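You operate a simulated robot arm through the tools that you are given. There is no shell and no other tool. Be economical: measure what you need, move in short steps, check, and stop when the job is done.

You run a simulated robot arm. Do the job below in one go: nothing can be reset, and whatever is moved stays where it is left.

Task
Put the blue cap on top of the yellow plate. Take the 10 bar black gauge from the gauge shelf and leave it on top of the clear cover. Press the start two button three times. Put the red plug on the space behind the relay box. Shut the slotted guard. Put the brass nut from the top of the white table on the blue tape there. Put the small red cap on top of the wooden block on the top of the white table. The order is free. Set down upright: red plug. The slotted guard goes clockwise seen from above, to its stop.
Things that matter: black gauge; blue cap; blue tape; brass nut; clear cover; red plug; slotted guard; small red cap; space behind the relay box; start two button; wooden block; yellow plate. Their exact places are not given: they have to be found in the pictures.

It is judged by the outcome, as a careful person would: the job done as asked, and still so three seconds after it is handed in. It fails if anything else is knocked over, pushed out of place, dropped, spilled or broken. Lids that push on must go on centred and level and be pressed home; caps that screw on are set level and turned clockwise until they are tight.

Robot
A 6-joint arm with a two-finger gripper on a trunk, on a base that drives. Base frame: it is fixed to the floor where the robot stands at the start and does not move with it; the origin is under the middle of the robot, x ahead of it, y to its left, z up. Readings come in mm, rad, newtons and seconds.
With the tool pointing down near the work surface it reaches from about 140 to 700 mm from the robot's upright axis, wherever it stands. Its first joint turns from -2.897 to 2.897 rad. Places, roughly: black gauge [-500, 250, 750]; blue cap (4x4x3 cm) [500, 200, 900]; blue tape (6x6x3 cm) [-5400, 2100, 800]; brass nut (5x5x5 cm) [-5300, 2000, 800]; clear cover [500, -1750, 1000]; red plug (5x5x5 cm) [200, -1600, 400]; slotted guard [-1500, 2600, 1000]; small red cap (3x3x3 cm) [-5500, 1700, 800]; space behind the relay box (15x29 cm) [440, -1700, 920]; start two button [-500, -1700, 900]; wooden block (6x5x4 cm) [-5300, 1900, 800]; yellow plate [250, -2000, 1000]. Payload 2.45 kg.
Tool frame: the origin (TCP) lies between the finger pads and is the grasp point; the fingertips stand 20 mm ahead of it; z points along the fingers, y is the line along which they close. The gripper opens to 140 mm. The gripper's body begins 168 mm behind the TCP.
Orientation is that of the tool frame in the base frame, as a unit quaternion [x, y, z, w]. With the fingers straight down and closing along the base's y, the tool's x points along the base's -x, its y along +y and its z along -z.

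Tools
- The arm moves only by the tool play_rows. Its argument "steps" is a list that holds one entry, the list of rows, each a list of 7 numbers: the turn, a rotation vector about the base's x, y, z in rad, then the shift along the base's x, y, z in mm, then the opening, from 0 (shut) to 1 (fully open). In form: [[[wx, wy, wz, tx, ty, tz, claw], ...]]. A call has 1 to 10 rows; each row shifts and turns the commanded pose from where the row before left it. Each row takes 0.2 s and may step no farther than 50 mm and 0.15 rad from the row before; otherwise, or with a gripper value out of range, the whole call is refused. A pose out of reach is approached as far as the arm can. The call stops where the force on the tool passes 40 N (or 10 N more than at its start, if that is more) or the arm is blocked; 0.2 s more then pass. The fingers move at their own pace (about 45 mm/s each) and stop on an object; they squeeze with about 40 N. The grip force told is the motor's: it shows also when the fingers shut on nothing. Time passes only in rows, and 0.2 s behind the last, so rows that do not move let the fingers close. The reply holds the time, the measured pose of the TCP, the force on the tool along the base axes, the opening and the grip force, in the units named above and with some noise, with the torque about the TCP (base axes, N m) and any sound that the robot's microphone picked up.
- Cameras (640 x 400 px; columns grow to the right, rows downward): "scene" is now at [17.6, 181.1, 1825.9]; the picture's right is [1.00, -0.03, 0.00], its down [-0.03, -0.93, -0.36] and it looks along [0.01, 0.36, -0.93] (base axes); focal length 274 px, centre (320, 200). "wrist" rides on the gripper at [78, 11, -209] in the tool frame; the picture's right is [-0.14, 0.99, 0.00], its down [-0.92, -0.13, -0.37] and it looks along [-0.36, -0.05, 0.93] (tool axes); focal length 280 px, centre (320, 200).
- grab_frame(camera): a new picture of that camera. It takes no simulated time.
- move_column(by): slides the trunk up (or, below 0, down) by that many mm; the arm and the scene camera ride with it, the base frame stays. It gives what a move gives, with no picture.
- base_move(legs): drives the robot by 1 to 6 legs, each [ahead, left, turn to the left] in mm, mm and rad, along the robot's own axes; the way and the turn of a leg run together, so that a leg with both is an arc; at most 1500 mm and 3.142 rad a leg. The arm and the cameras ride along, it lands a little off, and it stops where it bumps. It gives what a move gives.
- aim_head(pan, tilt): turns the head with the scene camera to pan (to the left, within 2.496 rad either way) and tilt (down, from -0.506 to 1.204), counted from straight ahead of the robot. It gives what a move gives.
- probe_pixels(camera, pixels): for up to 12 pixels [column, row] of the newest picture of that camera ("zoom" is the newest enlarged one), the place [x, y, z] in the base frame of the surface seen there, good to about 3 mm, but the place of the scene camera against the robot may be out by one fixed shift of up to 18 mm in any direction. It takes no simulated time.
- zoom(camera, box): a new picture of the part [left, top, right, bottom] of that camera's present view, enlarged. It takes no simulated time.
- sign_off(): hands the job in; it is judged then, once.

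Go step by step. Measure first, check grasps and placings, and put right what went wrong. The budget is 124 turns and 126 pictures, counting those below and the enlarged ones. Unless the task says otherwise, let go and move clear before handing in.

The tools are called after "Emit:" as a command line: name --argument value ..., lists and objects as JSON in quotes. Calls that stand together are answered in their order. play_rows: Moves the arm, as the interface text tells. Its arguments: {"type":"object","properties":{"steps":{"type":"array"}},"required":["steps"]} The other tools are called the same way: move_column (by) slides the trunk up or down; base_move (legs) drives the base; aim_head (pan, tilt) turns the head that bears the scene camera; grab_frame (camera) takes a picture; probe_pixels (camera, pixels) gives the place of the surface under pixels of a picture; zoom (camera, box) takes an enlarged picture of a part of a camera's view; sign_off () hands the job in.

At the start:

```text
clock: 0.0
eef_pos: [-431.6, 304.5, 1134.9]
tcp_rot: [0.0, 1.0, 0.0, 0.0]
contact_force: [0.8, -0.3, -0.6]
torque: [-0.01, -0.03, -0.01]
opening: 140.0
finger_force: 0.1
trunk travel left (down, up): [-100.0, 130.0]
robot x, y, heading: [-1.7, -1.3, 0.001]
head pan, tilt: [1.538, 1.201]
```

scene: 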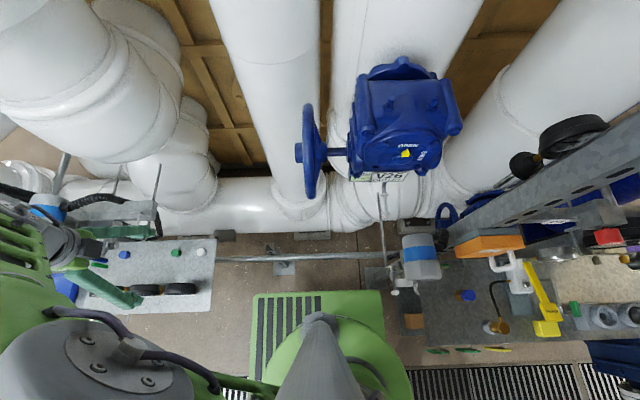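
wrist: 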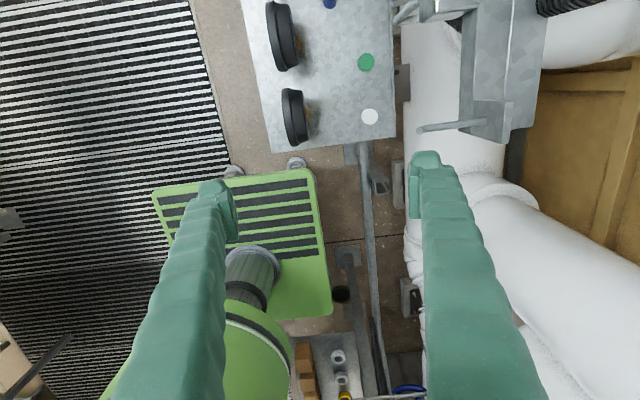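

The wrist view shows two black gauges on a shelf (around (283,37) and (293,117)), and the scene view shows a blue cap near (465,295). I'll zoom in on both.

Emit:
zoom --camera "wrist" --box '[230, 0, 420, 160]'

Emit:
zoom --camera "scene" --box '[380, 210, 640, 370]'

Emit:
zoom --camera "scene" --box '[60, 190, 260, 320]'

```text
2.50 times, centred on (325, 80) of wrist
```

zoom: 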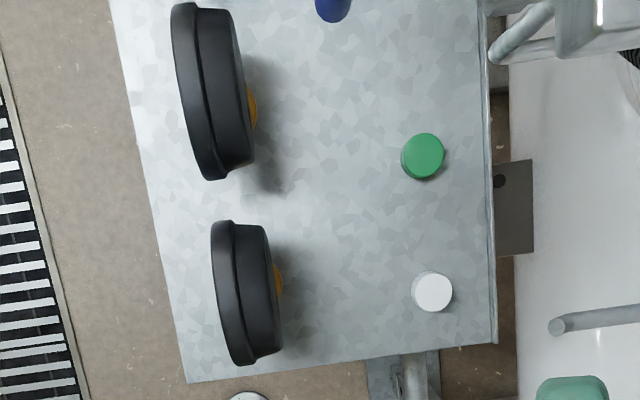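

```text
2.46 times, centred on (510, 290) of scene
```

zoom: 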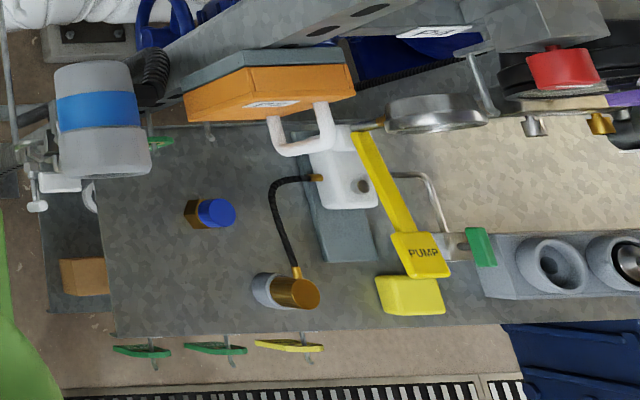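

```text
3.08 times, centred on (160, 255) of scene
```

zoom: 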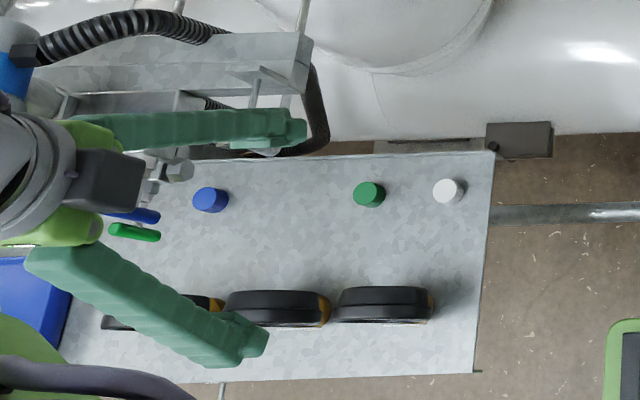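

The shelf holds three gauges whose dials face the robot, and a second blue cap sits there. I'll probe the caps and gauges.

Emit:
grab_frame --camera "scene"

Emit:
probe_pixels --camera "scene" --pixels '[[467, 296], [459, 296], [450, 310], [125, 253], [145, 288], [180, 287], [190, 300], [440, 315], [230, 270], [545, 328], [500, 330], [350, 300]]'

Emit:
aim_head --pan 1.538 --tilt 0.5

Emit:
grab_frame --camera "scene"

Emit:
aim_head --pan -1.57 --tilt 0.5

Emit:
grab_frame --camera "scene"

Emit:
aim_head --pan 0 --tilt 0.5

Emit:
grab_frame --camera "scene"

Emit:
aim_head --pan 2.49 --tilt 0.4

Emit:
grab_frame --camera "scene"

Emit:
aim_head --pan -2.49 --tilt 0.4

Emit:
grab_frame --camera "scene"

```text
120 pictures are left
```

scene: 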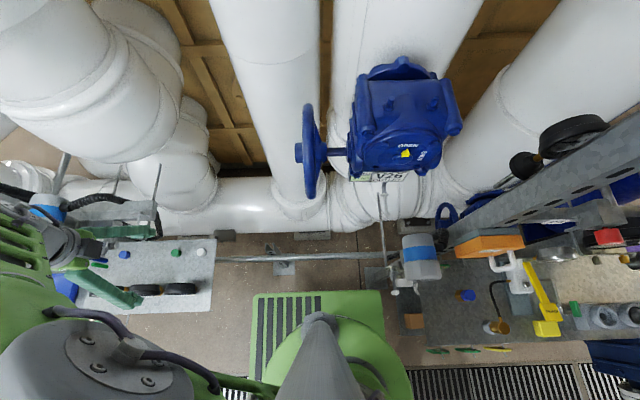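

```text
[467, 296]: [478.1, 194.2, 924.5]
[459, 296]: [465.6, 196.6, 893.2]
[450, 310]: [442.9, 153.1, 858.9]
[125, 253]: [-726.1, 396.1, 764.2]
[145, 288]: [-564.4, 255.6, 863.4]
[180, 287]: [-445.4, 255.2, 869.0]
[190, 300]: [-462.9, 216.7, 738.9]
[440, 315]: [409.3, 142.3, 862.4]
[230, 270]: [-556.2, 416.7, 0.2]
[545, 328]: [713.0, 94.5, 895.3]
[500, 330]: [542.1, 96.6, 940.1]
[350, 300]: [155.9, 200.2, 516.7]
```

```text
clock: 1.1
eef_pos: [-432.6, 304.6, 1135.4]
tcp_rot: [0.0, 1.0, -0.001, 0.0]
contact_force: [0.0, -0.5, -0.2]
torque: [-0.01, 0.04, 0.05]
opening: 140.0
finger_force: 0.0
trunk travel left (down, up): [-100.0, 130.0]
robot x, y, heading: [-2.3, -0.4, -0.003]
head pan, tilt: [1.538, 0.499]
```

```text
119 pictures are left
```

scene: 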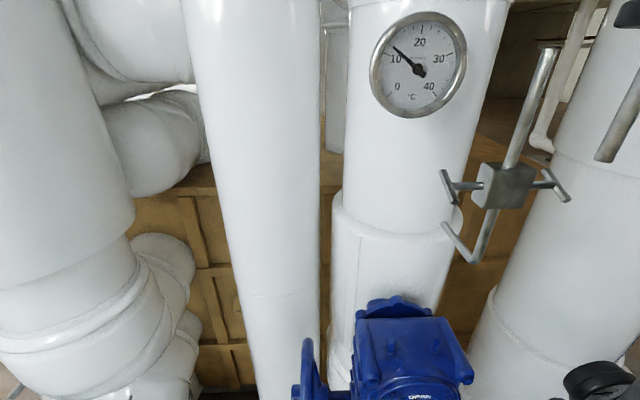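

```text
clock: 3.7
eef_pos: [-431.6, 304.5, 1135.4]
tcp_rot: [0.0, 1.0, 0.0, 0.0]
contact_force: [0.3, -0.8, 1.0]
torque: [0.01, 0.0, 0.01]
opening: 140.0
finger_force: 0.0
trunk travel left (down, up): [-100.0, 130.0]
robot x, y, heading: [3.1, -0.5, 0.003]
head pan, tilt: [-1.571, 0.499]
```

```text
118 pictures are left
```

scene: 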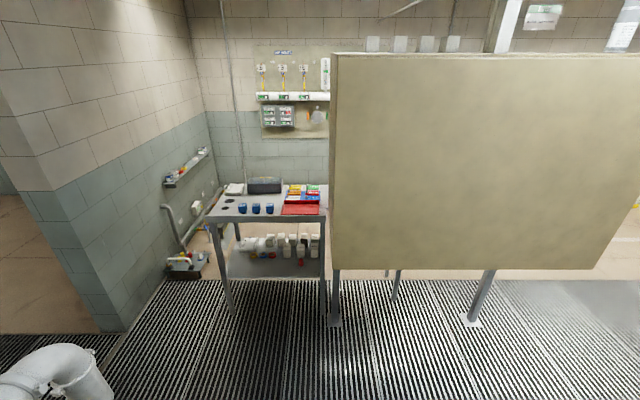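

```text
clock: 5.4
eef_pos: [-432.2, 304.4, 1135.7]
tcp_rot: [0.0, 1.0, 0.0, -0.001]
contact_force: [0.3, -0.5, -0.2]
torque: [0.01, -0.03, 0.01]
opening: 140.2
finger_force: 0.2
trunk travel left (down, up): [-100.0, 130.0]
robot x, y, heading: [-3.0, 1.4, -0.001]
head pan, tilt: [0.0, 0.499]
```

```text
117 pictures are left
```

scene: 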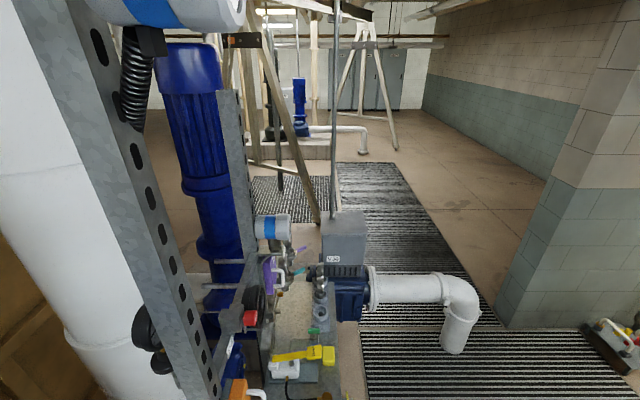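

```text
clock: 7.7
eef_pos: [-431.8, 304.6, 1135.2]
tcp_rot: [-0.001, 1.0, 0.0, 0.0]
contact_force: [-0.1, -0.2, -0.5]
torque: [0.02, 0.0, 0.04]
opening: 139.8
finger_force: 0.1
trunk travel left (down, up): [-100.0, 130.0]
robot x, y, heading: [0.6, 2.0, 0.002]
head pan, tilt: [2.491, 0.4]
```

```text
116 pictures are left
```

scene: 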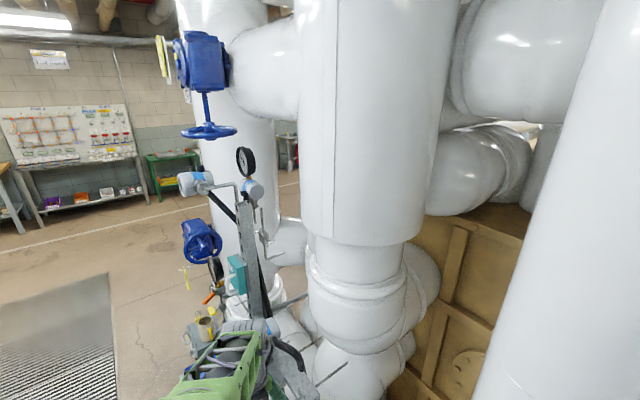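

```text
clock: 11.6
eef_pos: [-431.8, 305.5, 1135.4]
tcp_rot: [0.001, 1.0, 0.0, 0.0]
contact_force: [-0.8, 0.4, -0.9]
torque: [0.0, 0.02, 0.03]
opening: 140.5
finger_force: 0.1
trunk travel left (down, up): [-100.0, 130.0]
robot x, y, heading: [0.2, 1.9, 0.005]
head pan, tilt: [-2.491, 0.4]
```

```text
115 pictures are left
```

scene: 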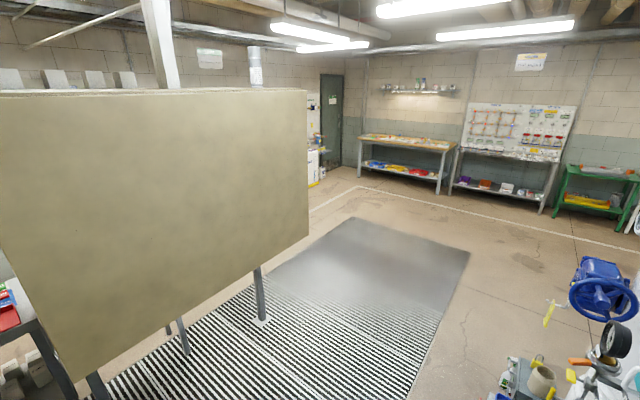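

The rest of the layout is visible: a table at −y and benches behind. I'll back off to the right to read the gauge dials.

Emit:
base_move --legs '[[0, -450, 0]]'

Emit:
aim_head --pan 2.2 --tilt 0.75

Emit:
grab_frame --camera "scene"

```text
clock: 16.1
eef_pos: [-431.3, -151.0, 1136.3]
tcp_rot: [-0.002, 1.0, 0.0, 0.001]
contact_force: [-0.1, 0.3, 0.4]
torque: [0.02, 0.02, 0.01]
opening: 139.9
finger_force: 0.1
trunk travel left (down, up): [-100.0, 130.0]
robot x, y, heading: [-1.6, -455.8, -0.0]
head pan, tilt: [-2.491, 0.4]
```

```text
clock: 19.8
eef_pos: [-430.4, -151.2, 1135.7]
tcp_rot: [-0.001, 1.0, -0.001, 0.001]
contact_force: [0.2, 0.3, -0.3]
torque: [-0.01, 0.01, 0.01]
opening: 140.1
finger_force: 0.0
trunk travel left (down, up): [-100.0, 130.0]
robot x, y, heading: [2.7, -456.8, 0.004]
head pan, tilt: [2.201, 0.75]
```

```text
114 pictures are left
```

scene: 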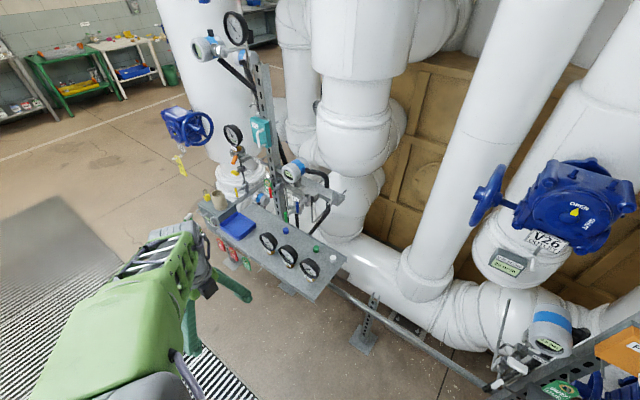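

The three dials are visible at (268,243), (289,255), (310,268), so I'll enlarge them.

Emit:
zoom --camera "scene" --box '[250, 225, 330, 285]'

Emit:
probe_pixels --camera "scene" --pixels '[[268, 243], [289, 255], [310, 268], [285, 280], [340, 262], [250, 210], [288, 232], [315, 249]]'

```text
6.67 times, centred on (290, 255) of scene
```

zoom: 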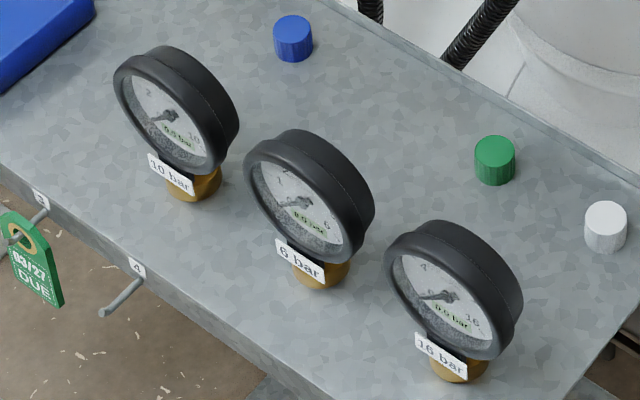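

```text
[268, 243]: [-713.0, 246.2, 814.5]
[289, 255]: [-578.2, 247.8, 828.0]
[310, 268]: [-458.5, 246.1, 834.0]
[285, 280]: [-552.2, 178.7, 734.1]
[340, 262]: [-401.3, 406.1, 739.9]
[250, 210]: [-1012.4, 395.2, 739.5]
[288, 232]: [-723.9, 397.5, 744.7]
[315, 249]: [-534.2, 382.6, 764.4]
```

The 10 bar gauge is the left one, at x≈−713. I'll check nearby obstacles before driving closer.

Emit:
probe_pixels --camera "scene" --pixels '[[292, 170], [325, 195], [262, 130], [232, 135], [265, 70], [305, 180], [205, 45], [268, 232], [222, 170], [237, 28], [342, 197], [270, 190]]'

Emit:
zoom --camera "scene" --box '[200, 90, 360, 250]'

```text
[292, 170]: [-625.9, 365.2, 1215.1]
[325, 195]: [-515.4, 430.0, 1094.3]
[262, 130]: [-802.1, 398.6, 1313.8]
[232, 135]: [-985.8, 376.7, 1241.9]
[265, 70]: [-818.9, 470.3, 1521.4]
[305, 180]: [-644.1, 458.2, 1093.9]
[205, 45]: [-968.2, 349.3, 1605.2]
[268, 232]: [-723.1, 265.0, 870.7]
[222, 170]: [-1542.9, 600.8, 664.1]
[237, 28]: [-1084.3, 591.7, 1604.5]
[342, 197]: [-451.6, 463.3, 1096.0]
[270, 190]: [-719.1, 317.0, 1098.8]
```

```text
2.50 times, centred on (280, 170) of scene
```

zoom: 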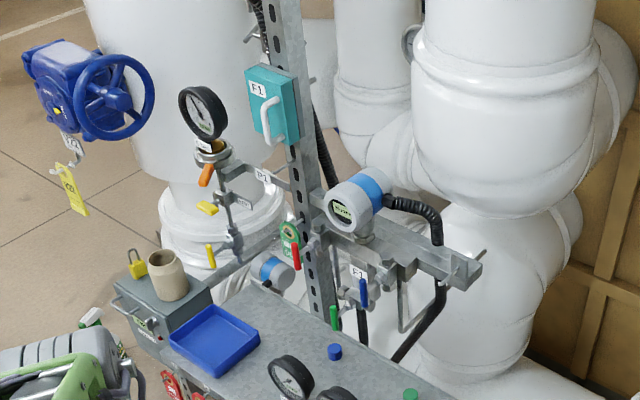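

A red lever at about (−719,317,1098) sits close above the gauge. I'll measure the gauge's shape in an enlarged view.

Emit:
zoom --camera "scene" --box '[252, 222, 292, 257]'

```text
11.43 times, centred on (272, 240) of scene
```

zoom: 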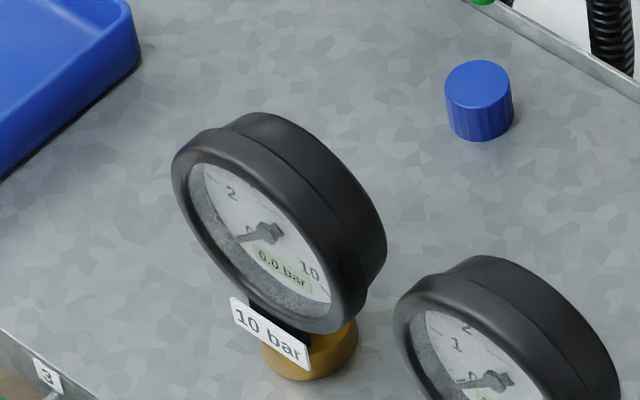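

Emit:
probe_pixels --camera "zoom" --pixels '[[205, 138], [240, 122], [270, 115], [340, 325], [365, 300], [380, 270], [180, 170], [260, 230], [300, 375], [355, 345], [240, 170], [300, 285]]'

```text
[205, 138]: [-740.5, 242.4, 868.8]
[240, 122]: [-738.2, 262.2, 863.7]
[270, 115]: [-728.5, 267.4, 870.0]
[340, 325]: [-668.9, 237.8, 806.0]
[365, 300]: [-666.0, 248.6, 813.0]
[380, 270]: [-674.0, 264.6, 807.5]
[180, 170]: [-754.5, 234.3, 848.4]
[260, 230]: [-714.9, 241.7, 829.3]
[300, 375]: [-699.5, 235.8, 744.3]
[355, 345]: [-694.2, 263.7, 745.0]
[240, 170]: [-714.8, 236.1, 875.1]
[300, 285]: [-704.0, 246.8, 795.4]
```

The case spans x −762…−665, y 235…275 and z 770…877. I'll grip it across x with the tool tilted towards the robot, and turn the tool here in free space first.

Emit:
play_rows --steps '[[[0, 0, 0.15, 0, 0, 0, 1], [0, 0, 0.15, 0, 0, 0, 1], [0, 0, 0.15, 0, 0, 0, 1], [0, 0, 0.15, 0, 0, 0, 1], [0, 0, 0.15, 0, 0, 0, 1], [0, 0, 0.15, 0, 0, 0, 1], [0, 0, 0.15, 0, 0, 0, 1], [0, 0, 0.15, 0, 0, 0, 1], [0, 0, 0.15, 0, 0, 0, 1], [0, 0, 0.15, 0, 0, 0, 1]]]'

Emit:
play_rows --steps '[[[0, 0, 0.0708, 0, 0, 0, 1], [0.15, 0, 0, 0, 0, 0, 1], [0.15, 0, 0, 0, 0, 0, 1], [0.15, 0, 0, 0, 0, 0, 1], [0, 0, 0, 0, 0, 0, 1]]]'

Emit:
grab_frame --camera "scene"

```text
clock: 22.0
eef_pos: [-432.3, -152.0, 1136.7]
tcp_rot: [-0.684, 0.729, 0.0, 0.0]
contact_force: [-0.1, 0.5, 1.0]
torque: [-0.01, -0.01, 0.01]
opening: 140.0
finger_force: 0.1
trunk travel left (down, up): [-100.0, 130.0]
robot x, y, heading: [-0.3, -456.4, 0.001]
head pan, tilt: [2.201, 0.75]
```

```text
clock: 23.2
eef_pos: [-432.0, -152.5, 1135.5]
tcp_rot: [0.69, -0.689, -0.158, -0.159]
contact_force: [-0.1, -0.7, -0.1]
torque: [0.02, 0.03, 0.01]
opening: 140.2
finger_force: 0.0
trunk travel left (down, up): [-100.0, 130.0]
robot x, y, heading: [0.0, -456.7, 0.008]
head pan, tilt: [2.201, 0.75]
```

```text
110 pictures are left
```

scene: 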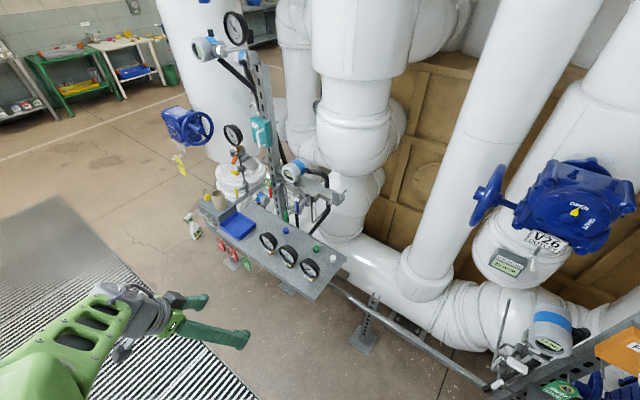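

The tilted pose works. I'll drive to bring the tool above and in front of the gauge.

Emit:
base_move --legs '[[-280, 340, 0]]'

Emit:
grab_frame --camera "wrist"

Emit:
grab_frame --camera "scene"

```text
clock: 26.8
eef_pos: [-719.3, 187.8, 1134.9]
tcp_rot: [0.691, -0.687, -0.157, -0.158]
contact_force: [0.2, 0.2, 0.4]
torque: [0.01, -0.03, 0.0]
opening: 139.9
finger_force: 0.0
trunk travel left (down, up): [-100.0, 130.0]
robot x, y, heading: [-287.0, -117.8, 0.008]
head pan, tilt: [2.201, 0.75]
```

```text
109 pictures are left
```

wrist: 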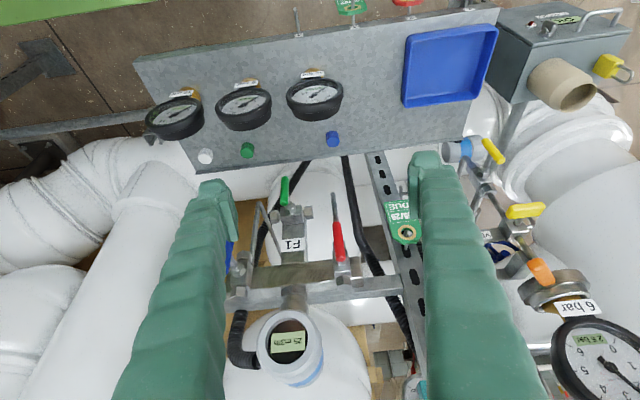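

```text
108 pictures are left
```

scene: 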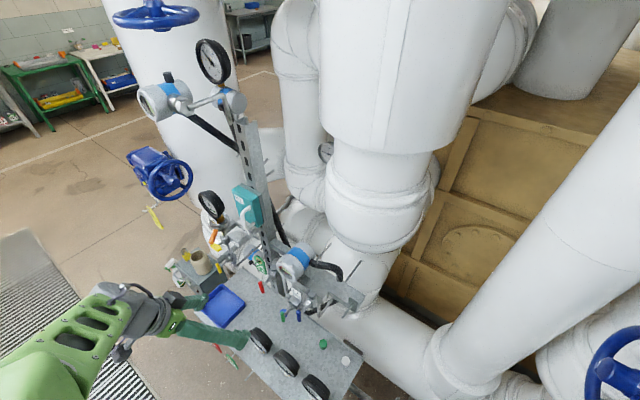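

Wrist view: the 10 bar gauge is at (315,97) and the lever at (338,235). I'll probe both.

Emit:
probe_pixels --camera "wrist" --pixels '[[290, 105], [342, 98], [315, 112], [315, 92], [268, 105], [338, 210], [340, 260], [285, 185], [312, 77], [295, 300], [405, 205], [315, 118]]'

Emit:
zoom --camera "wrist" --box '[260, 60, 370, 130]'

```text
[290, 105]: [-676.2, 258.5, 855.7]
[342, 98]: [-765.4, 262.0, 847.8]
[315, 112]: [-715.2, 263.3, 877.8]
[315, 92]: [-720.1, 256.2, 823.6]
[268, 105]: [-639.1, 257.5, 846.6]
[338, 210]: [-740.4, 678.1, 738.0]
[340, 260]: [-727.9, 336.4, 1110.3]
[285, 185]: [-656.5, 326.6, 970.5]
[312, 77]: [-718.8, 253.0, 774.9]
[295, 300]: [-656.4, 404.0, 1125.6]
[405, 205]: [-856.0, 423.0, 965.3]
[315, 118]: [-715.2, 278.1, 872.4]
```

```text
5.71 times, centred on (315, 95) of wrist
```

zoom: 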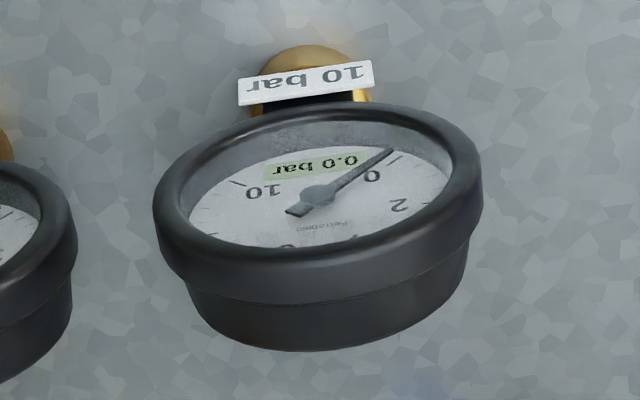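

I'll measure the gap to the neighbouring gauge precisely.

Emit:
zoom --camera "wrist" --box '[250, 80, 360, 125]'

Emit:
probe_pixels --camera "zoom" --pixels '[[118, 190], [108, 190], [215, 170], [222, 185], [205, 160], [540, 130], [533, 110], [545, 100], [95, 240]]'

```text
5.82 times, centred on (305, 102) of wrist
```

zoom: 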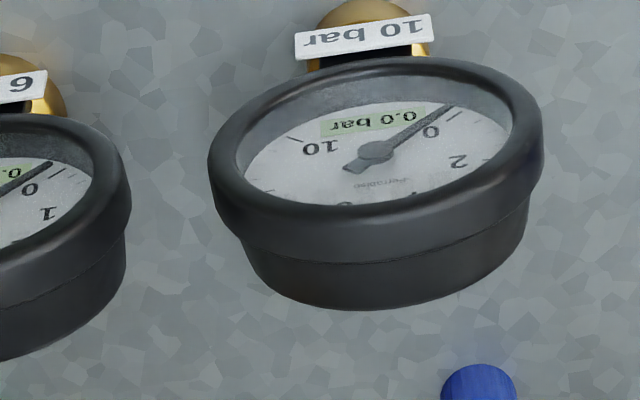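

```text
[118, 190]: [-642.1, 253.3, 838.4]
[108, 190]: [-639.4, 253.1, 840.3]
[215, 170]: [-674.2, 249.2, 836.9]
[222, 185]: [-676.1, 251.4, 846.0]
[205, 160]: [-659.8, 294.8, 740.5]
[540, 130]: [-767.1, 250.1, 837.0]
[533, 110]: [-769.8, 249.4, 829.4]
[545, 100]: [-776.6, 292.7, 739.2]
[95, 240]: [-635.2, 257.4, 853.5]
```

The gap to the 6 bar gauge is 29 mm (x −672 to −643). I'll go down in steps with the opening at 116 mm.

Emit:
play_rows --steps '[[[0, 0, 0, -2.7, 0, -45, 0.829], [0, 0, 0, 0, 0, -50, 0.829], [0, 0, 0, 0, 0, -50, 0.829], [0, 0, 0, 0, 20, -40, 0.829], [0, 0, 0, 0, 20, -40, 0.829], [0, 0, 0, 0, 0, 0, 0.829]]]'

Emit:
grab_frame --camera "wrist"

Emit:
grab_frame --camera "scene"

```text
clock: 28.2
eef_pos: [-721.7, 226.7, 913.0]
tcp_rot: [0.691, -0.688, -0.158, -0.157]
contact_force: [0.4, 0.0, 0.3]
torque: [0.03, -0.01, 0.0]
opening: 116.1
finger_force: 0.0
trunk travel left (down, up): [-100.0, 130.0]
robot x, y, heading: [-288.5, -112.2, 0.004]
head pan, tilt: [2.201, 0.75]
```

```text
105 pictures are left
```

wrist: 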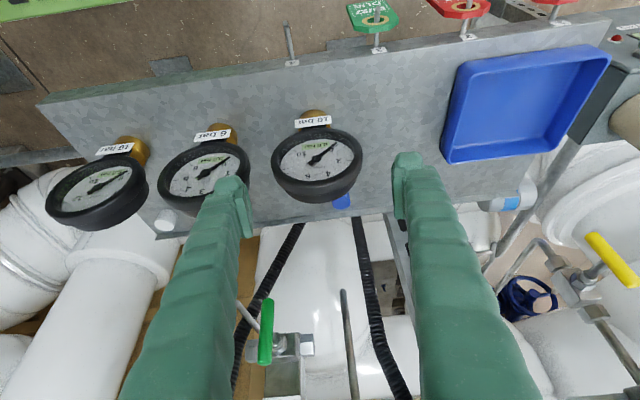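

```text
104 pictures are left
```

scene: 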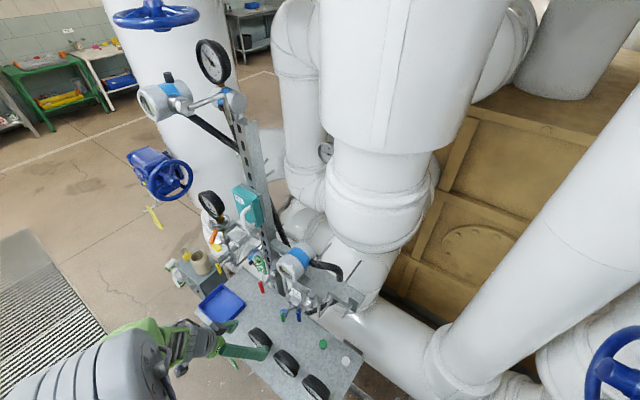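

The gauge sits between the fingers in the image. I'll confirm the finger and gauge positions.

Emit:
probe_pixels --camera "wrist" --pixels '[[275, 172], [359, 165], [316, 195], [247, 200], [400, 185], [240, 182], [410, 160], [245, 165]]'

```text
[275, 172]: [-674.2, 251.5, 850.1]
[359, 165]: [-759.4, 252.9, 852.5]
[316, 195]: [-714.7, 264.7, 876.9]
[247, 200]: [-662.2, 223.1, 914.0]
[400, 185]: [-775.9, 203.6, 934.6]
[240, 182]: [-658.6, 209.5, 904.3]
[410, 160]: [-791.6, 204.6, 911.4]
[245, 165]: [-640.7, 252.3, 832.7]
```

Alignment is good to about 1 mm. I'll descend the rest of the way and close.

Emit:
play_rows --steps '[[[0, 0, 0, 1, 20, -41, 0.829], [0, 0, 0, 0, 20, -41, 0.829], [0, 0, 0, 0, 0, 0, 0.829]]]'

Emit:
grab_frame --camera "wrist"

```text
clock: 29.0
eef_pos: [-722.5, 266.9, 830.9]
tcp_rot: [0.691, -0.688, -0.157, -0.158]
contact_force: [-0.4, 0.1, 0.0]
torque: [-0.02, -0.02, 0.0]
opening: 115.8
finger_force: 0.0
trunk travel left (down, up): [-100.0, 130.0]
robot x, y, heading: [-285.0, -115.6, 0.007]
head pan, tilt: [2.201, 0.75]
```

```text
103 pictures are left
```

wrist: 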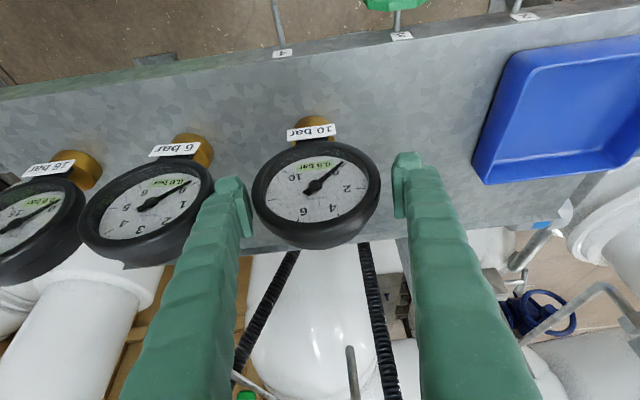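

Clear on both sides, so I'll close on the gauge and lift a little.

Emit:
play_rows --steps '[[[0, 0, 0, 0, 0, 0, 0.6], [0, 0, 0, 0, 0, 0, 0.6], [0, 0, 0, 0, 0, 0, 0.6], [0, 0, 0, 0, 0, 0, 0.6], [0, 0, 0, 0, 0, 30, 0.6]]]'

Emit:
grab_frame --camera "wrist"

```text
clock: 30.2
eef_pos: [-720.4, 265.4, 860.2]
tcp_rot: [0.691, -0.687, -0.158, -0.158]
contact_force: [-0.8, 0.3, -2.6]
torque: [0.01, 0.03, -0.01]
opening: 99.8
finger_force: 40.4
trunk travel left (down, up): [-100.0, 130.0]
robot x, y, heading: [-283.7, -118.8, 0.003]
head pan, tilt: [2.201, 0.75]
```

```text
102 pictures are left
```

wrist: 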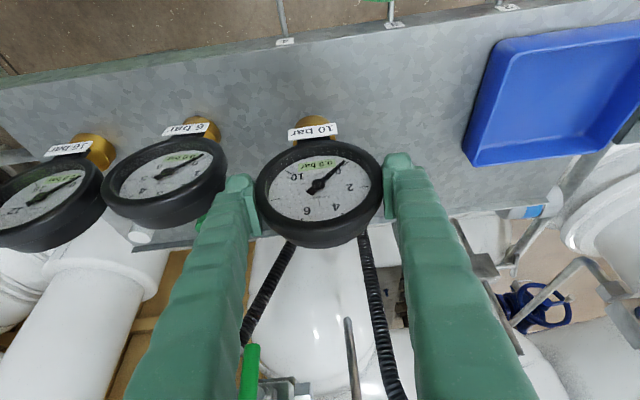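

The gauge is held at 99.8 mm. I'll lift clear and drive towards the table at −y.

Emit:
play_rows --steps '[[[0, 0, 0, 0, -15, 45, 0.6], [0, 0, 0, 0, -15, 45, 0.6], [0, 0, 0, 0, -15, 45, 0.6], [0, 0, 0, 0, -15, 45, 0.6], [0, 0, 0, 0, -15, 45, 0.6]]]'

Emit:
base_move --legs '[[0, -500, 0], [550, -250, 0]]'

Emit:
aim_head --pan -1.57 --tilt 0.7

Emit:
grab_frame --camera "scene"

```text
clock: 31.4
eef_pos: [-720.3, 188.2, 1083.2]
tcp_rot: [0.691, -0.687, -0.157, -0.159]
contact_force: [-0.6, 0.1, -2.2]
torque: [0.01, -0.02, 0.0]
opening: 100.1
finger_force: 39.4
trunk travel left (down, up): [-100.0, 130.0]
robot x, y, heading: [-286.2, -113.7, 0.009]
head pan, tilt: [2.201, 0.75]
```

```text
clock: 39.3
eef_pos: [-157.8, -557.3, 1081.7]
tcp_rot: [0.693, -0.685, -0.158, -0.158]
contact_force: [-0.2, 0.7, -2.6]
torque: [0.02, 0.0, 0.03]
opening: 99.4
finger_force: 40.1
trunk travel left (down, up): [-100.0, 130.0]
robot x, y, heading: [281.3, -860.7, 0.012]
head pan, tilt: [2.201, 0.75]
```

```text
clock: 42.4
eef_pos: [-157.3, -558.1, 1080.9]
tcp_rot: [0.694, -0.685, -0.158, -0.158]
contact_force: [-0.2, 0.4, -2.9]
torque: [-0.01, -0.01, 0.0]
opening: 99.4
finger_force: 40.3
trunk travel left (down, up): [-100.0, 130.0]
robot x, y, heading: [280.8, -862.4, 0.013]
head pan, tilt: [-1.571, 0.7]
```

```text
101 pictures are left
```

scene: 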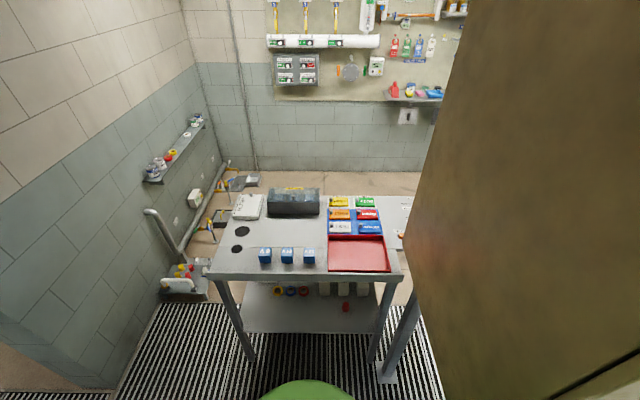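

Emit:
zoom --camera "scene" --box '[200, 170, 420, 310]'

Emit:
zoom --camera "scene" --box '[240, 0, 460, 130]'

Emit:
probe_pixels --camera "scene" --pixels '[[210, 272], [398, 275], [235, 197], [360, 260], [340, 205], [248, 205], [300, 205], [287, 250], [345, 307], [440, 250], [265, 258], [385, 385]]'

```text
2.86 times, centred on (310, 240) of scene
```

zoom: 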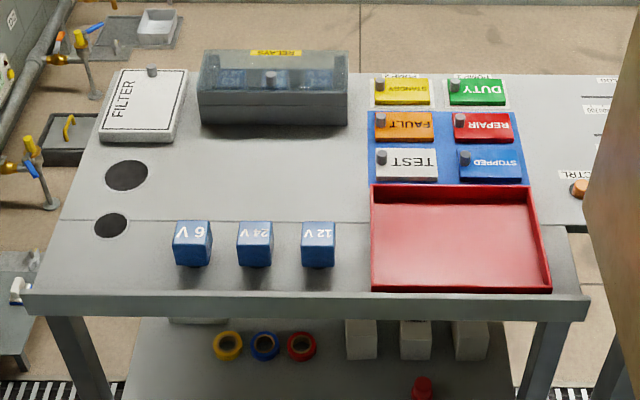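

```text
2.91 times, centred on (350, 65) of scene
```

zoom: 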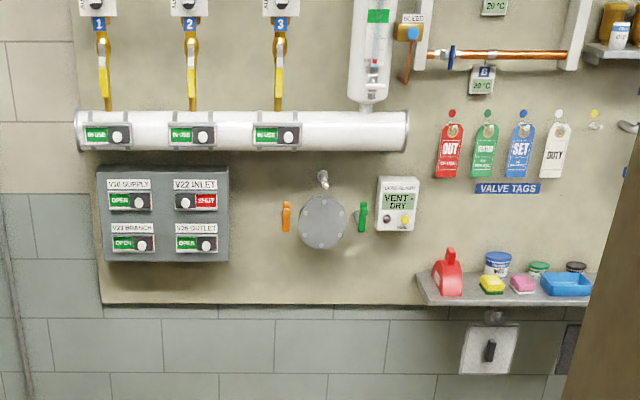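

```text
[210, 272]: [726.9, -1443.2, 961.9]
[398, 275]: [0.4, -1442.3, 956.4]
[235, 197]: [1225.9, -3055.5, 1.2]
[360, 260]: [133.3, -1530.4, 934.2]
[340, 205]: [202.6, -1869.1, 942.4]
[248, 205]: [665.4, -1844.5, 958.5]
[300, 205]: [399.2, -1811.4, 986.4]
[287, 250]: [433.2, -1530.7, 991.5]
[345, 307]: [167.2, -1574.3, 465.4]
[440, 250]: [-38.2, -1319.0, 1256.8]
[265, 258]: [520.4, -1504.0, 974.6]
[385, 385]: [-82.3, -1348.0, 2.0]
```

The relay box with its clear cover is at about (293,203), and the yellow STANDBY plate is at about (339,202). Labels read upside-down from here, so "behind the relay box" is the side facing me. I'll zoom in for detail.

Emit:
zoom --camera "scene" --box '[255, 180, 335, 230]'

Emit:
probe_pixels --camera "zoom" --pixels '[[105, 70], [505, 75], [120, 125], [500, 130], [300, 125], [315, 118], [320, 90], [110, 240], [510, 250], [300, 248], [315, 60], [300, 185]]'

Emit:
zoom --camera "scene" --box '[320, 190, 390, 240]'

Emit:
probe_pixels --camera "zoom" --pixels '[[105, 75], [225, 75], [105, 110], [235, 110], [170, 93], [118, 85], [200, 90], [115, 68], [210, 125], [90, 80]]'

```text
8.00 times, centred on (295, 205) of scene
```

zoom: 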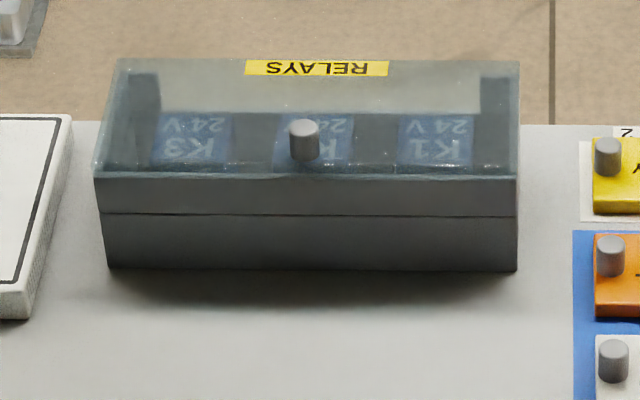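

```text
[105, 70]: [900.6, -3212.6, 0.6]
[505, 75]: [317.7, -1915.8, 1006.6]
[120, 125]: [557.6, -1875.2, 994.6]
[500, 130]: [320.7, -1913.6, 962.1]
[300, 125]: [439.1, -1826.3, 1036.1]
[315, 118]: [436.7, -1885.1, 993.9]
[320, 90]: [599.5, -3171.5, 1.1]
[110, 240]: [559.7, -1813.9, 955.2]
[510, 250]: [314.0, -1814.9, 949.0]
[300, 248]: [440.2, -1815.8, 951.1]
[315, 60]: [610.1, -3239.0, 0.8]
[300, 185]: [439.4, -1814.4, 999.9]
```

```text
8.00 times, centred on (355, 215) of scene
```

zoom: 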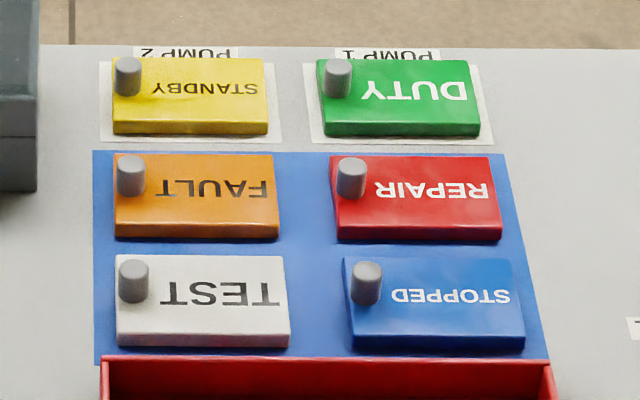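

```text
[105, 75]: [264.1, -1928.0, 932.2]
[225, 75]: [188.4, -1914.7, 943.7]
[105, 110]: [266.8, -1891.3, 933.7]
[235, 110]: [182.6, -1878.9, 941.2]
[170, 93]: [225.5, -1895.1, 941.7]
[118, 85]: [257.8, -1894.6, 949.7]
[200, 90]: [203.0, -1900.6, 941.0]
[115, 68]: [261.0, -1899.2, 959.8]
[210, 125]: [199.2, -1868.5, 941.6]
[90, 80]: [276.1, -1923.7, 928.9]
```

The cover spans x 314–562 and y −1814…−1917, with its top at z≈1005 and a knob at (438,−1832). I'll check the clearance around me before turning clockwise.

Emit:
probe_pixels --camera "scene" --pixels '[[60, 300], [20, 200], [120, 340], [150, 215], [180, 295], [310, 392]]'

Emit:
aim_head --pan -0.5 --tilt 0.8

Emit:
grab_frame --camera "scene"

Emit:
probe_pixels --camera "scene" --pixels '[[320, 380], [320, 300], [320, 200], [200, 200], [450, 250], [250, 300]]'

```text
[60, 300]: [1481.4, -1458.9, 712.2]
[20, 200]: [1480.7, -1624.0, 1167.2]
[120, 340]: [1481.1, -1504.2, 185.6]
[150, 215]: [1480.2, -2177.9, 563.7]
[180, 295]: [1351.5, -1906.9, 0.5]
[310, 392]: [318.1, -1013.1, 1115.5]
```

```text
clock: 43.7
eef_pos: [-159.1, -556.5, 1082.1]
tcp_rot: [0.693, -0.685, -0.158, -0.157]
contact_force: [-0.2, -0.4, -2.9]
torque: [0.02, -0.02, 0.03]
opening: 99.6
finger_force: 40.0
trunk travel left (down, up): [-100.0, 130.0]
robot x, y, heading: [276.1, -857.6, 0.012]
head pan, tilt: [-0.499, 0.799]
```

```text
96 pictures are left
```

scene: 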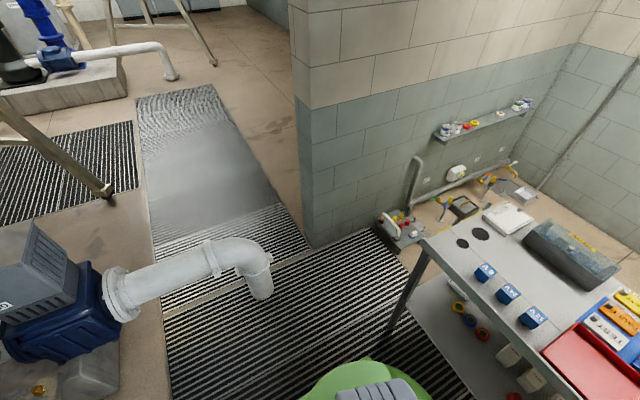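

```text
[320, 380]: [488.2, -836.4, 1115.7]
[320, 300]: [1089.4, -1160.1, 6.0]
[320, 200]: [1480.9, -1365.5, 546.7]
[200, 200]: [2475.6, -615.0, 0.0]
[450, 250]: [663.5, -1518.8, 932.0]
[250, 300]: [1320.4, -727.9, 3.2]
```

Space is clear. I'll turn half a turn clockwise, then move towards the table.

Emit:
base_move --legs '[[0, 0, -3.14], [-120, 250, 0]]'

Emit:
aim_head --pan 1.57 --tilt 0.95

Emit:
grab_frame --camera "scene"

Emit:
grab_frame --camera "wrist"

```text
clock: 53.9
eef_pos: [835.3, -1409.5, 1082.2]
tcp_rot: [0.687, 0.692, -0.157, 0.157]
contact_force: [0.4, -0.2, -3.5]
torque: [-0.02, 0.02, 0.0]
opening: 99.2
finger_force: 40.5
trunk travel left (down, up): [-100.0, 130.0]
robot x, y, heading: [402.6, -1109.2, -3.133]
head pan, tilt: [-0.499, 0.799]
```

```text
clock: 55.9
eef_pos: [834.4, -1410.4, 1081.4]
tcp_rot: [0.687, 0.692, -0.158, 0.158]
contact_force: [0.3, 0.6, -2.8]
torque: [0.02, -0.01, 0.0]
opening: 99.2
finger_force: 39.6
trunk travel left (down, up): [-100.0, 130.0]
robot x, y, heading: [400.3, -1107.8, -3.132]
head pan, tilt: [1.571, 0.949]
```

```text
95 pictures are left
```

scene: 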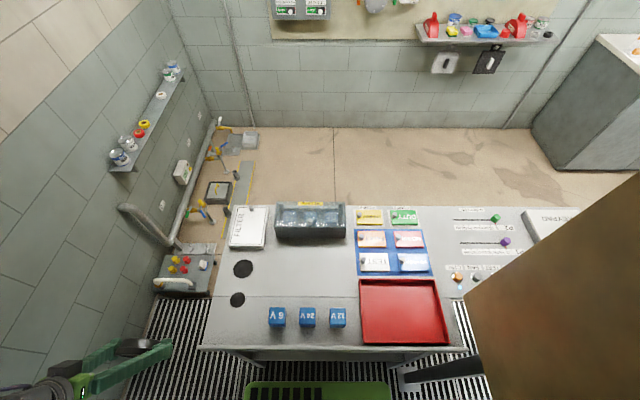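

```text
94 pictures are left
```

wrist: 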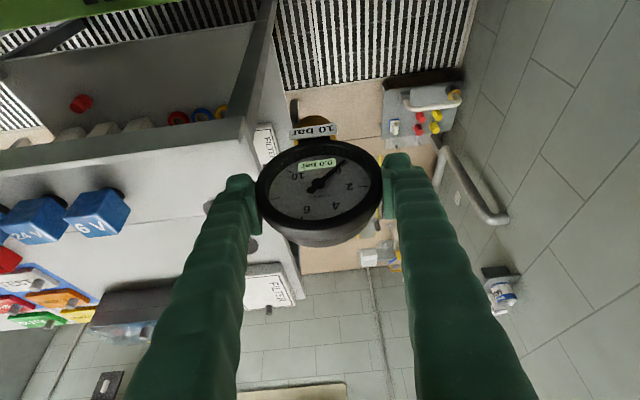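

Nothing is in the way. I'll raise the gauge and move it to above the near side of the relay box.

Emit:
play_rows --steps '[[[0, 0, 0, 0, 0, 45, 0.6], [0, 0, 0, 0, 0, 45, 0.6], [0, 0, 0, -42, -25, 0, 0.6], [0, 0, 0, -42, -25, 0, 0.6], [0, 0, 0, -42, -25, 0, 0.6], [0, 0, 0, -42, -25, 0, 0.6], [0, 0, 0, -42, -25, 0, 0.6], [0, 0, 0, -42, -25, 0, 0.6], [0, 0, 0, -42, -25, 0, 0.6], [0, 0, 0, -40, -25, 0, 0.6]]]'

Emit:
play_rows --steps '[[[0, 0, 0, 0, -45, 0, 0.6], [0, 0, 0, 0, -45, 0, 0.6], [0, 0, 0, 0, -45, 0, 0.6], [0, 0, 0, 0, 0, 0, 0.6]]]'

Emit:
grab_frame --camera "wrist"

Emit:
grab_frame --camera "scene"

```text
clock: 57.6
eef_pos: [680.0, -1481.1, 1149.6]
tcp_rot: [0.61, 0.765, -0.141, 0.151]
contact_force: [0.4, 0.5, -3.5]
torque: [0.0, 0.0, -0.05]
opening: 99.5
finger_force: 40.6
trunk travel left (down, up): [-100.0, 130.0]
robot x, y, heading: [398.5, -1112.0, -3.133]
head pan, tilt: [1.571, 0.949]
stopped in row 8: the arm was blocked; the commanded pose is now the measured one
```

```text
clock: 58.4
eef_pos: [766.3, -1522.4, 1214.6]
tcp_rot: [0.541, 0.803, -0.13, 0.214]
contact_force: [1.6, -0.2, -3.4]
torque: [-0.01, 0.0, -0.01]
opening: 99.4
finger_force: 40.1
trunk travel left (down, up): [-100.0, 130.0]
robot x, y, heading: [399.4, -1109.3, -3.133]
head pan, tilt: [1.571, 0.949]
stopped in row 3: the arm was blocked; the commanded pose is now the measured one
```

```text
93 pictures are left
```

wrist: 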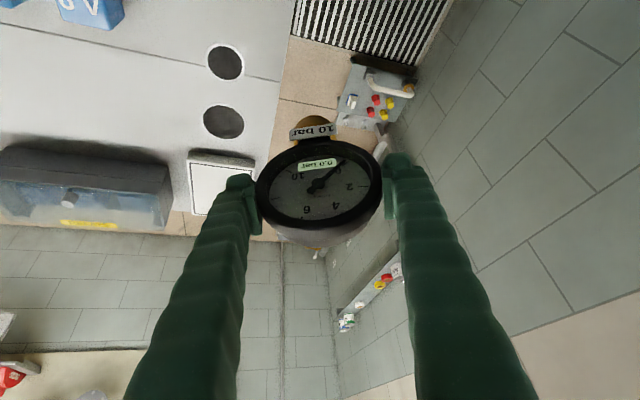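

```text
92 pictures are left
```

scene: 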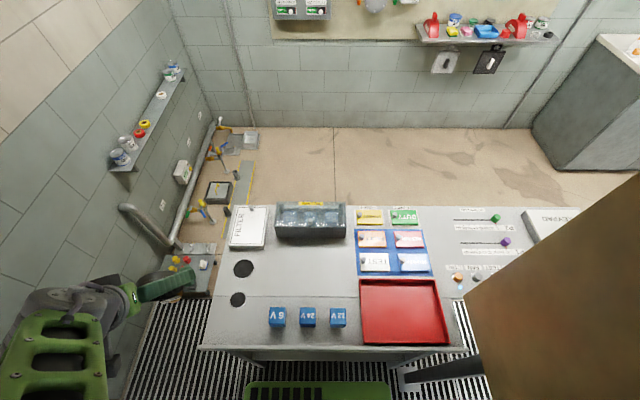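

A joint limit stopped the arm partway. Turning the base instead should keep the arm configuration, so I'll check the base's gap to the table first.

Emit:
probe_pixels --camera "scene" --pixels '[[318, 384], [250, 386], [388, 386], [330, 348], [290, 222], [315, 210], [325, 213], [285, 205]]'

Emit:
zoom --camera "scene" --box '[0, 240, 220, 400]'

```text
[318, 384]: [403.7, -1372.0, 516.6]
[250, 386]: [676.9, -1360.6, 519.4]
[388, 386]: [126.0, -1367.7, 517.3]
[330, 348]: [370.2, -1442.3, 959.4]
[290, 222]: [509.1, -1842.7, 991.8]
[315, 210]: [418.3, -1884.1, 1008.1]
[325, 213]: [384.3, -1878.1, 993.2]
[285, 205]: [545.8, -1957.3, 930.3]
```

```text
2.50 times, centred on (110, 320) of scene
```

zoom: 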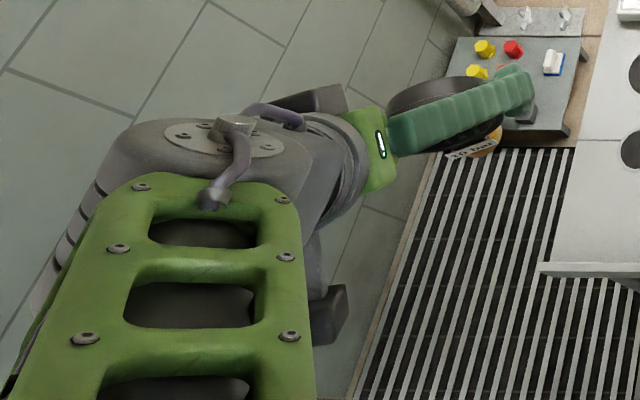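

The base plate edge is about 70 mm short of the table. I'll move 45 mm closer, straighten the gauge and unwind the wrist.

Emit:
base_move --legs '[[0, 45, 0]]'

Emit:
play_rows --steps '[[[0.042, 0.046, 0, 0, 0, 0, 0.6], [0, 0, -0.14, 0, 0, 0, 0.6], [0, 0, -0.14, 0, 0, 0, 0.6], [0, 0, -0.14, 0, 0, 0, 0.6], [0, 0, -0.14, 0, 0, 0, 0.6], [0, 0, -0.14, 0, 0, 0, 0.6]]]'

Emit:
play_rows --steps '[[[0, 0, -0.1, -40, -22, -5, 0.6], [0, 0, -0.1, -40, -21, -5, 0.6], [0, 0, -0.1, -41, -18, -5, 0.6], [0, 0, -0.1, -43, -15, -5, 0.6], [0, 0, -0.1, -44, -12, -5, 0.6], [0, 0, -0.1, -45, -9, -5, 0.6], [0, 0, 0, 0, -40, 0, 0.6], [0, 0, 0, 0, -40, 0, 0.6], [0, 0, 0, 0, 0, 0, 0.6]]]'

Emit:
grab_frame --camera "wrist"

Emit:
grab_frame --camera "scene"

```text
clock: 59.4
eef_pos: [765.3, -1568.0, 1214.9]
tcp_rot: [0.54, 0.803, -0.129, 0.214]
contact_force: [0.2, -0.8, -2.6]
torque: [0.03, 0.01, -0.01]
opening: 99.0
finger_force: 39.9
trunk travel left (down, up): [-100.0, 130.0]
robot x, y, heading: [401.9, -1151.7, -3.136]
head pan, tilt: [1.571, 0.949]
```

```text
clock: 60.8
eef_pos: [766.3, -1567.1, 1214.8]
tcp_rot: [0.787, 0.575, -0.182, 0.13]
contact_force: [0.8, 0.1, -2.4]
torque: [0.04, 0.0, 0.02]
opening: 99.1
finger_force: 40.3
trunk travel left (down, up): [-100.0, 130.0]
robot x, y, heading: [399.1, -1149.5, -3.13]
head pan, tilt: [1.571, 0.949]
```

```text
clock: 61.9
eef_pos: [675.5, -1588.2, 1181.7]
tcp_rot: [0.851, 0.475, -0.201, 0.098]
contact_force: [1.0, -0.3, -3.2]
torque: [-0.03, 0.0, 0.0]
opening: 99.2
finger_force: 40.4
trunk travel left (down, up): [-100.0, 130.0]
robot x, y, heading: [398.9, -1151.2, -3.134]
head pan, tilt: [1.571, 0.949]
stopped in row 5: the arm was blocked; the commanded pose is now the measured one
```

```text
90 pictures are left
```

wrist: 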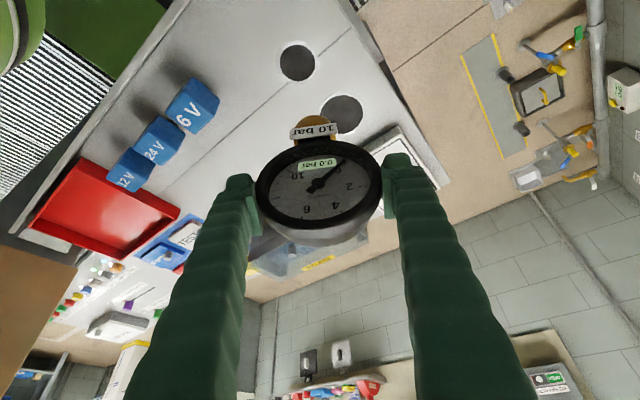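

```text
89 pictures are left
```

scene: 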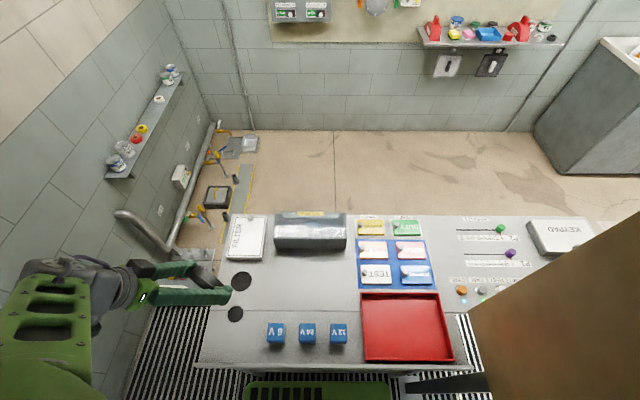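

The block points always match one arm bearing, so joint 1 has its dead zone at the robot's left-rear. I'll back off, swing the arm to the rear, and then turn my back to the table.

Emit:
base_move --legs '[[0, -150, 0]]'

Emit:
play_rows --steps '[[[0, 0, 0.145, 30.6, 22.6, 0, 0.6], [0, 0, 0.145, 30.6, 22.6, 0, 0.6], [0, 0, 0.145, 30.6, 22.6, 0, 0.6], [0, 0, 0.145, 30.6, 22.6, 0, 0.6], [0, 0, 0.145, 30.6, 22.6, 0, 0.6], [0, 0, 0.145, 18, 33, 0, 0.6], [0, 0, 0.145, 18, 33, 0, 0.6], [0, 0, 0.145, 18, 33, 0, 0.6], [0, 0, 0.145, 18, 33, 0, 0.6], [0, 0, 0.145, 18, 33, 0, 0.6]]]'

Emit:
play_rows --steps '[[[0, 0, 0.145, 6, 31.8, 0, 0.6], [0, 0, 0.145, 6, 31.8, 0, 0.6], [0, 0, 0.145, 6, 31.8, 0, 0.6], [0, 0, 0.145, 6, 31.8, 0, 0.6], [0, 0, 0.145, 6, 31.8, 0, 0.6]]]'

```text
clock: 63.9
eef_pos: [674.0, -1442.1, 1180.7]
tcp_rot: [0.851, 0.476, -0.2, 0.099]
contact_force: [-0.5, 0.1, -2.3]
torque: [-0.02, -0.01, 0.02]
opening: 98.9
finger_force: 40.3
trunk travel left (down, up): [-100.0, 130.0]
robot x, y, heading: [399.9, -1002.7, -3.133]
head pan, tilt: [1.571, 0.949]
```

```text
clock: 66.1
eef_pos: [900.3, -1227.2, 1180.2]
tcp_rot: [0.32, 0.921, -0.083, 0.206]
contact_force: [0.3, 1.1, -3.0]
torque: [-0.04, 0.05, -0.01]
opening: 98.9
finger_force: 40.0
out of reach, approached as far as the arm can: row 8, 9, 10
trunk travel left (down, up): [-100.0, 130.0]
robot x, y, heading: [399.9, -1004.1, -3.136]
head pan, tilt: [1.571, 0.949]
```

```text
clock: 67.3
eef_pos: [912.7, -1127.2, 1179.0]
tcp_rot: [-0.028, 0.975, -0.004, 0.222]
contact_force: [-0.8, 0.1, -3.6]
torque: [0.02, 0.01, -0.02]
opening: 99.2
finger_force: 39.5
out of reach, approached as far as the arm can: row 1, 2, 3, 4, 5
trunk travel left (down, up): [-100.0, 130.0]
robot x, y, heading: [400.4, -1006.7, -3.133]
head pan, tilt: [1.571, 0.949]
```

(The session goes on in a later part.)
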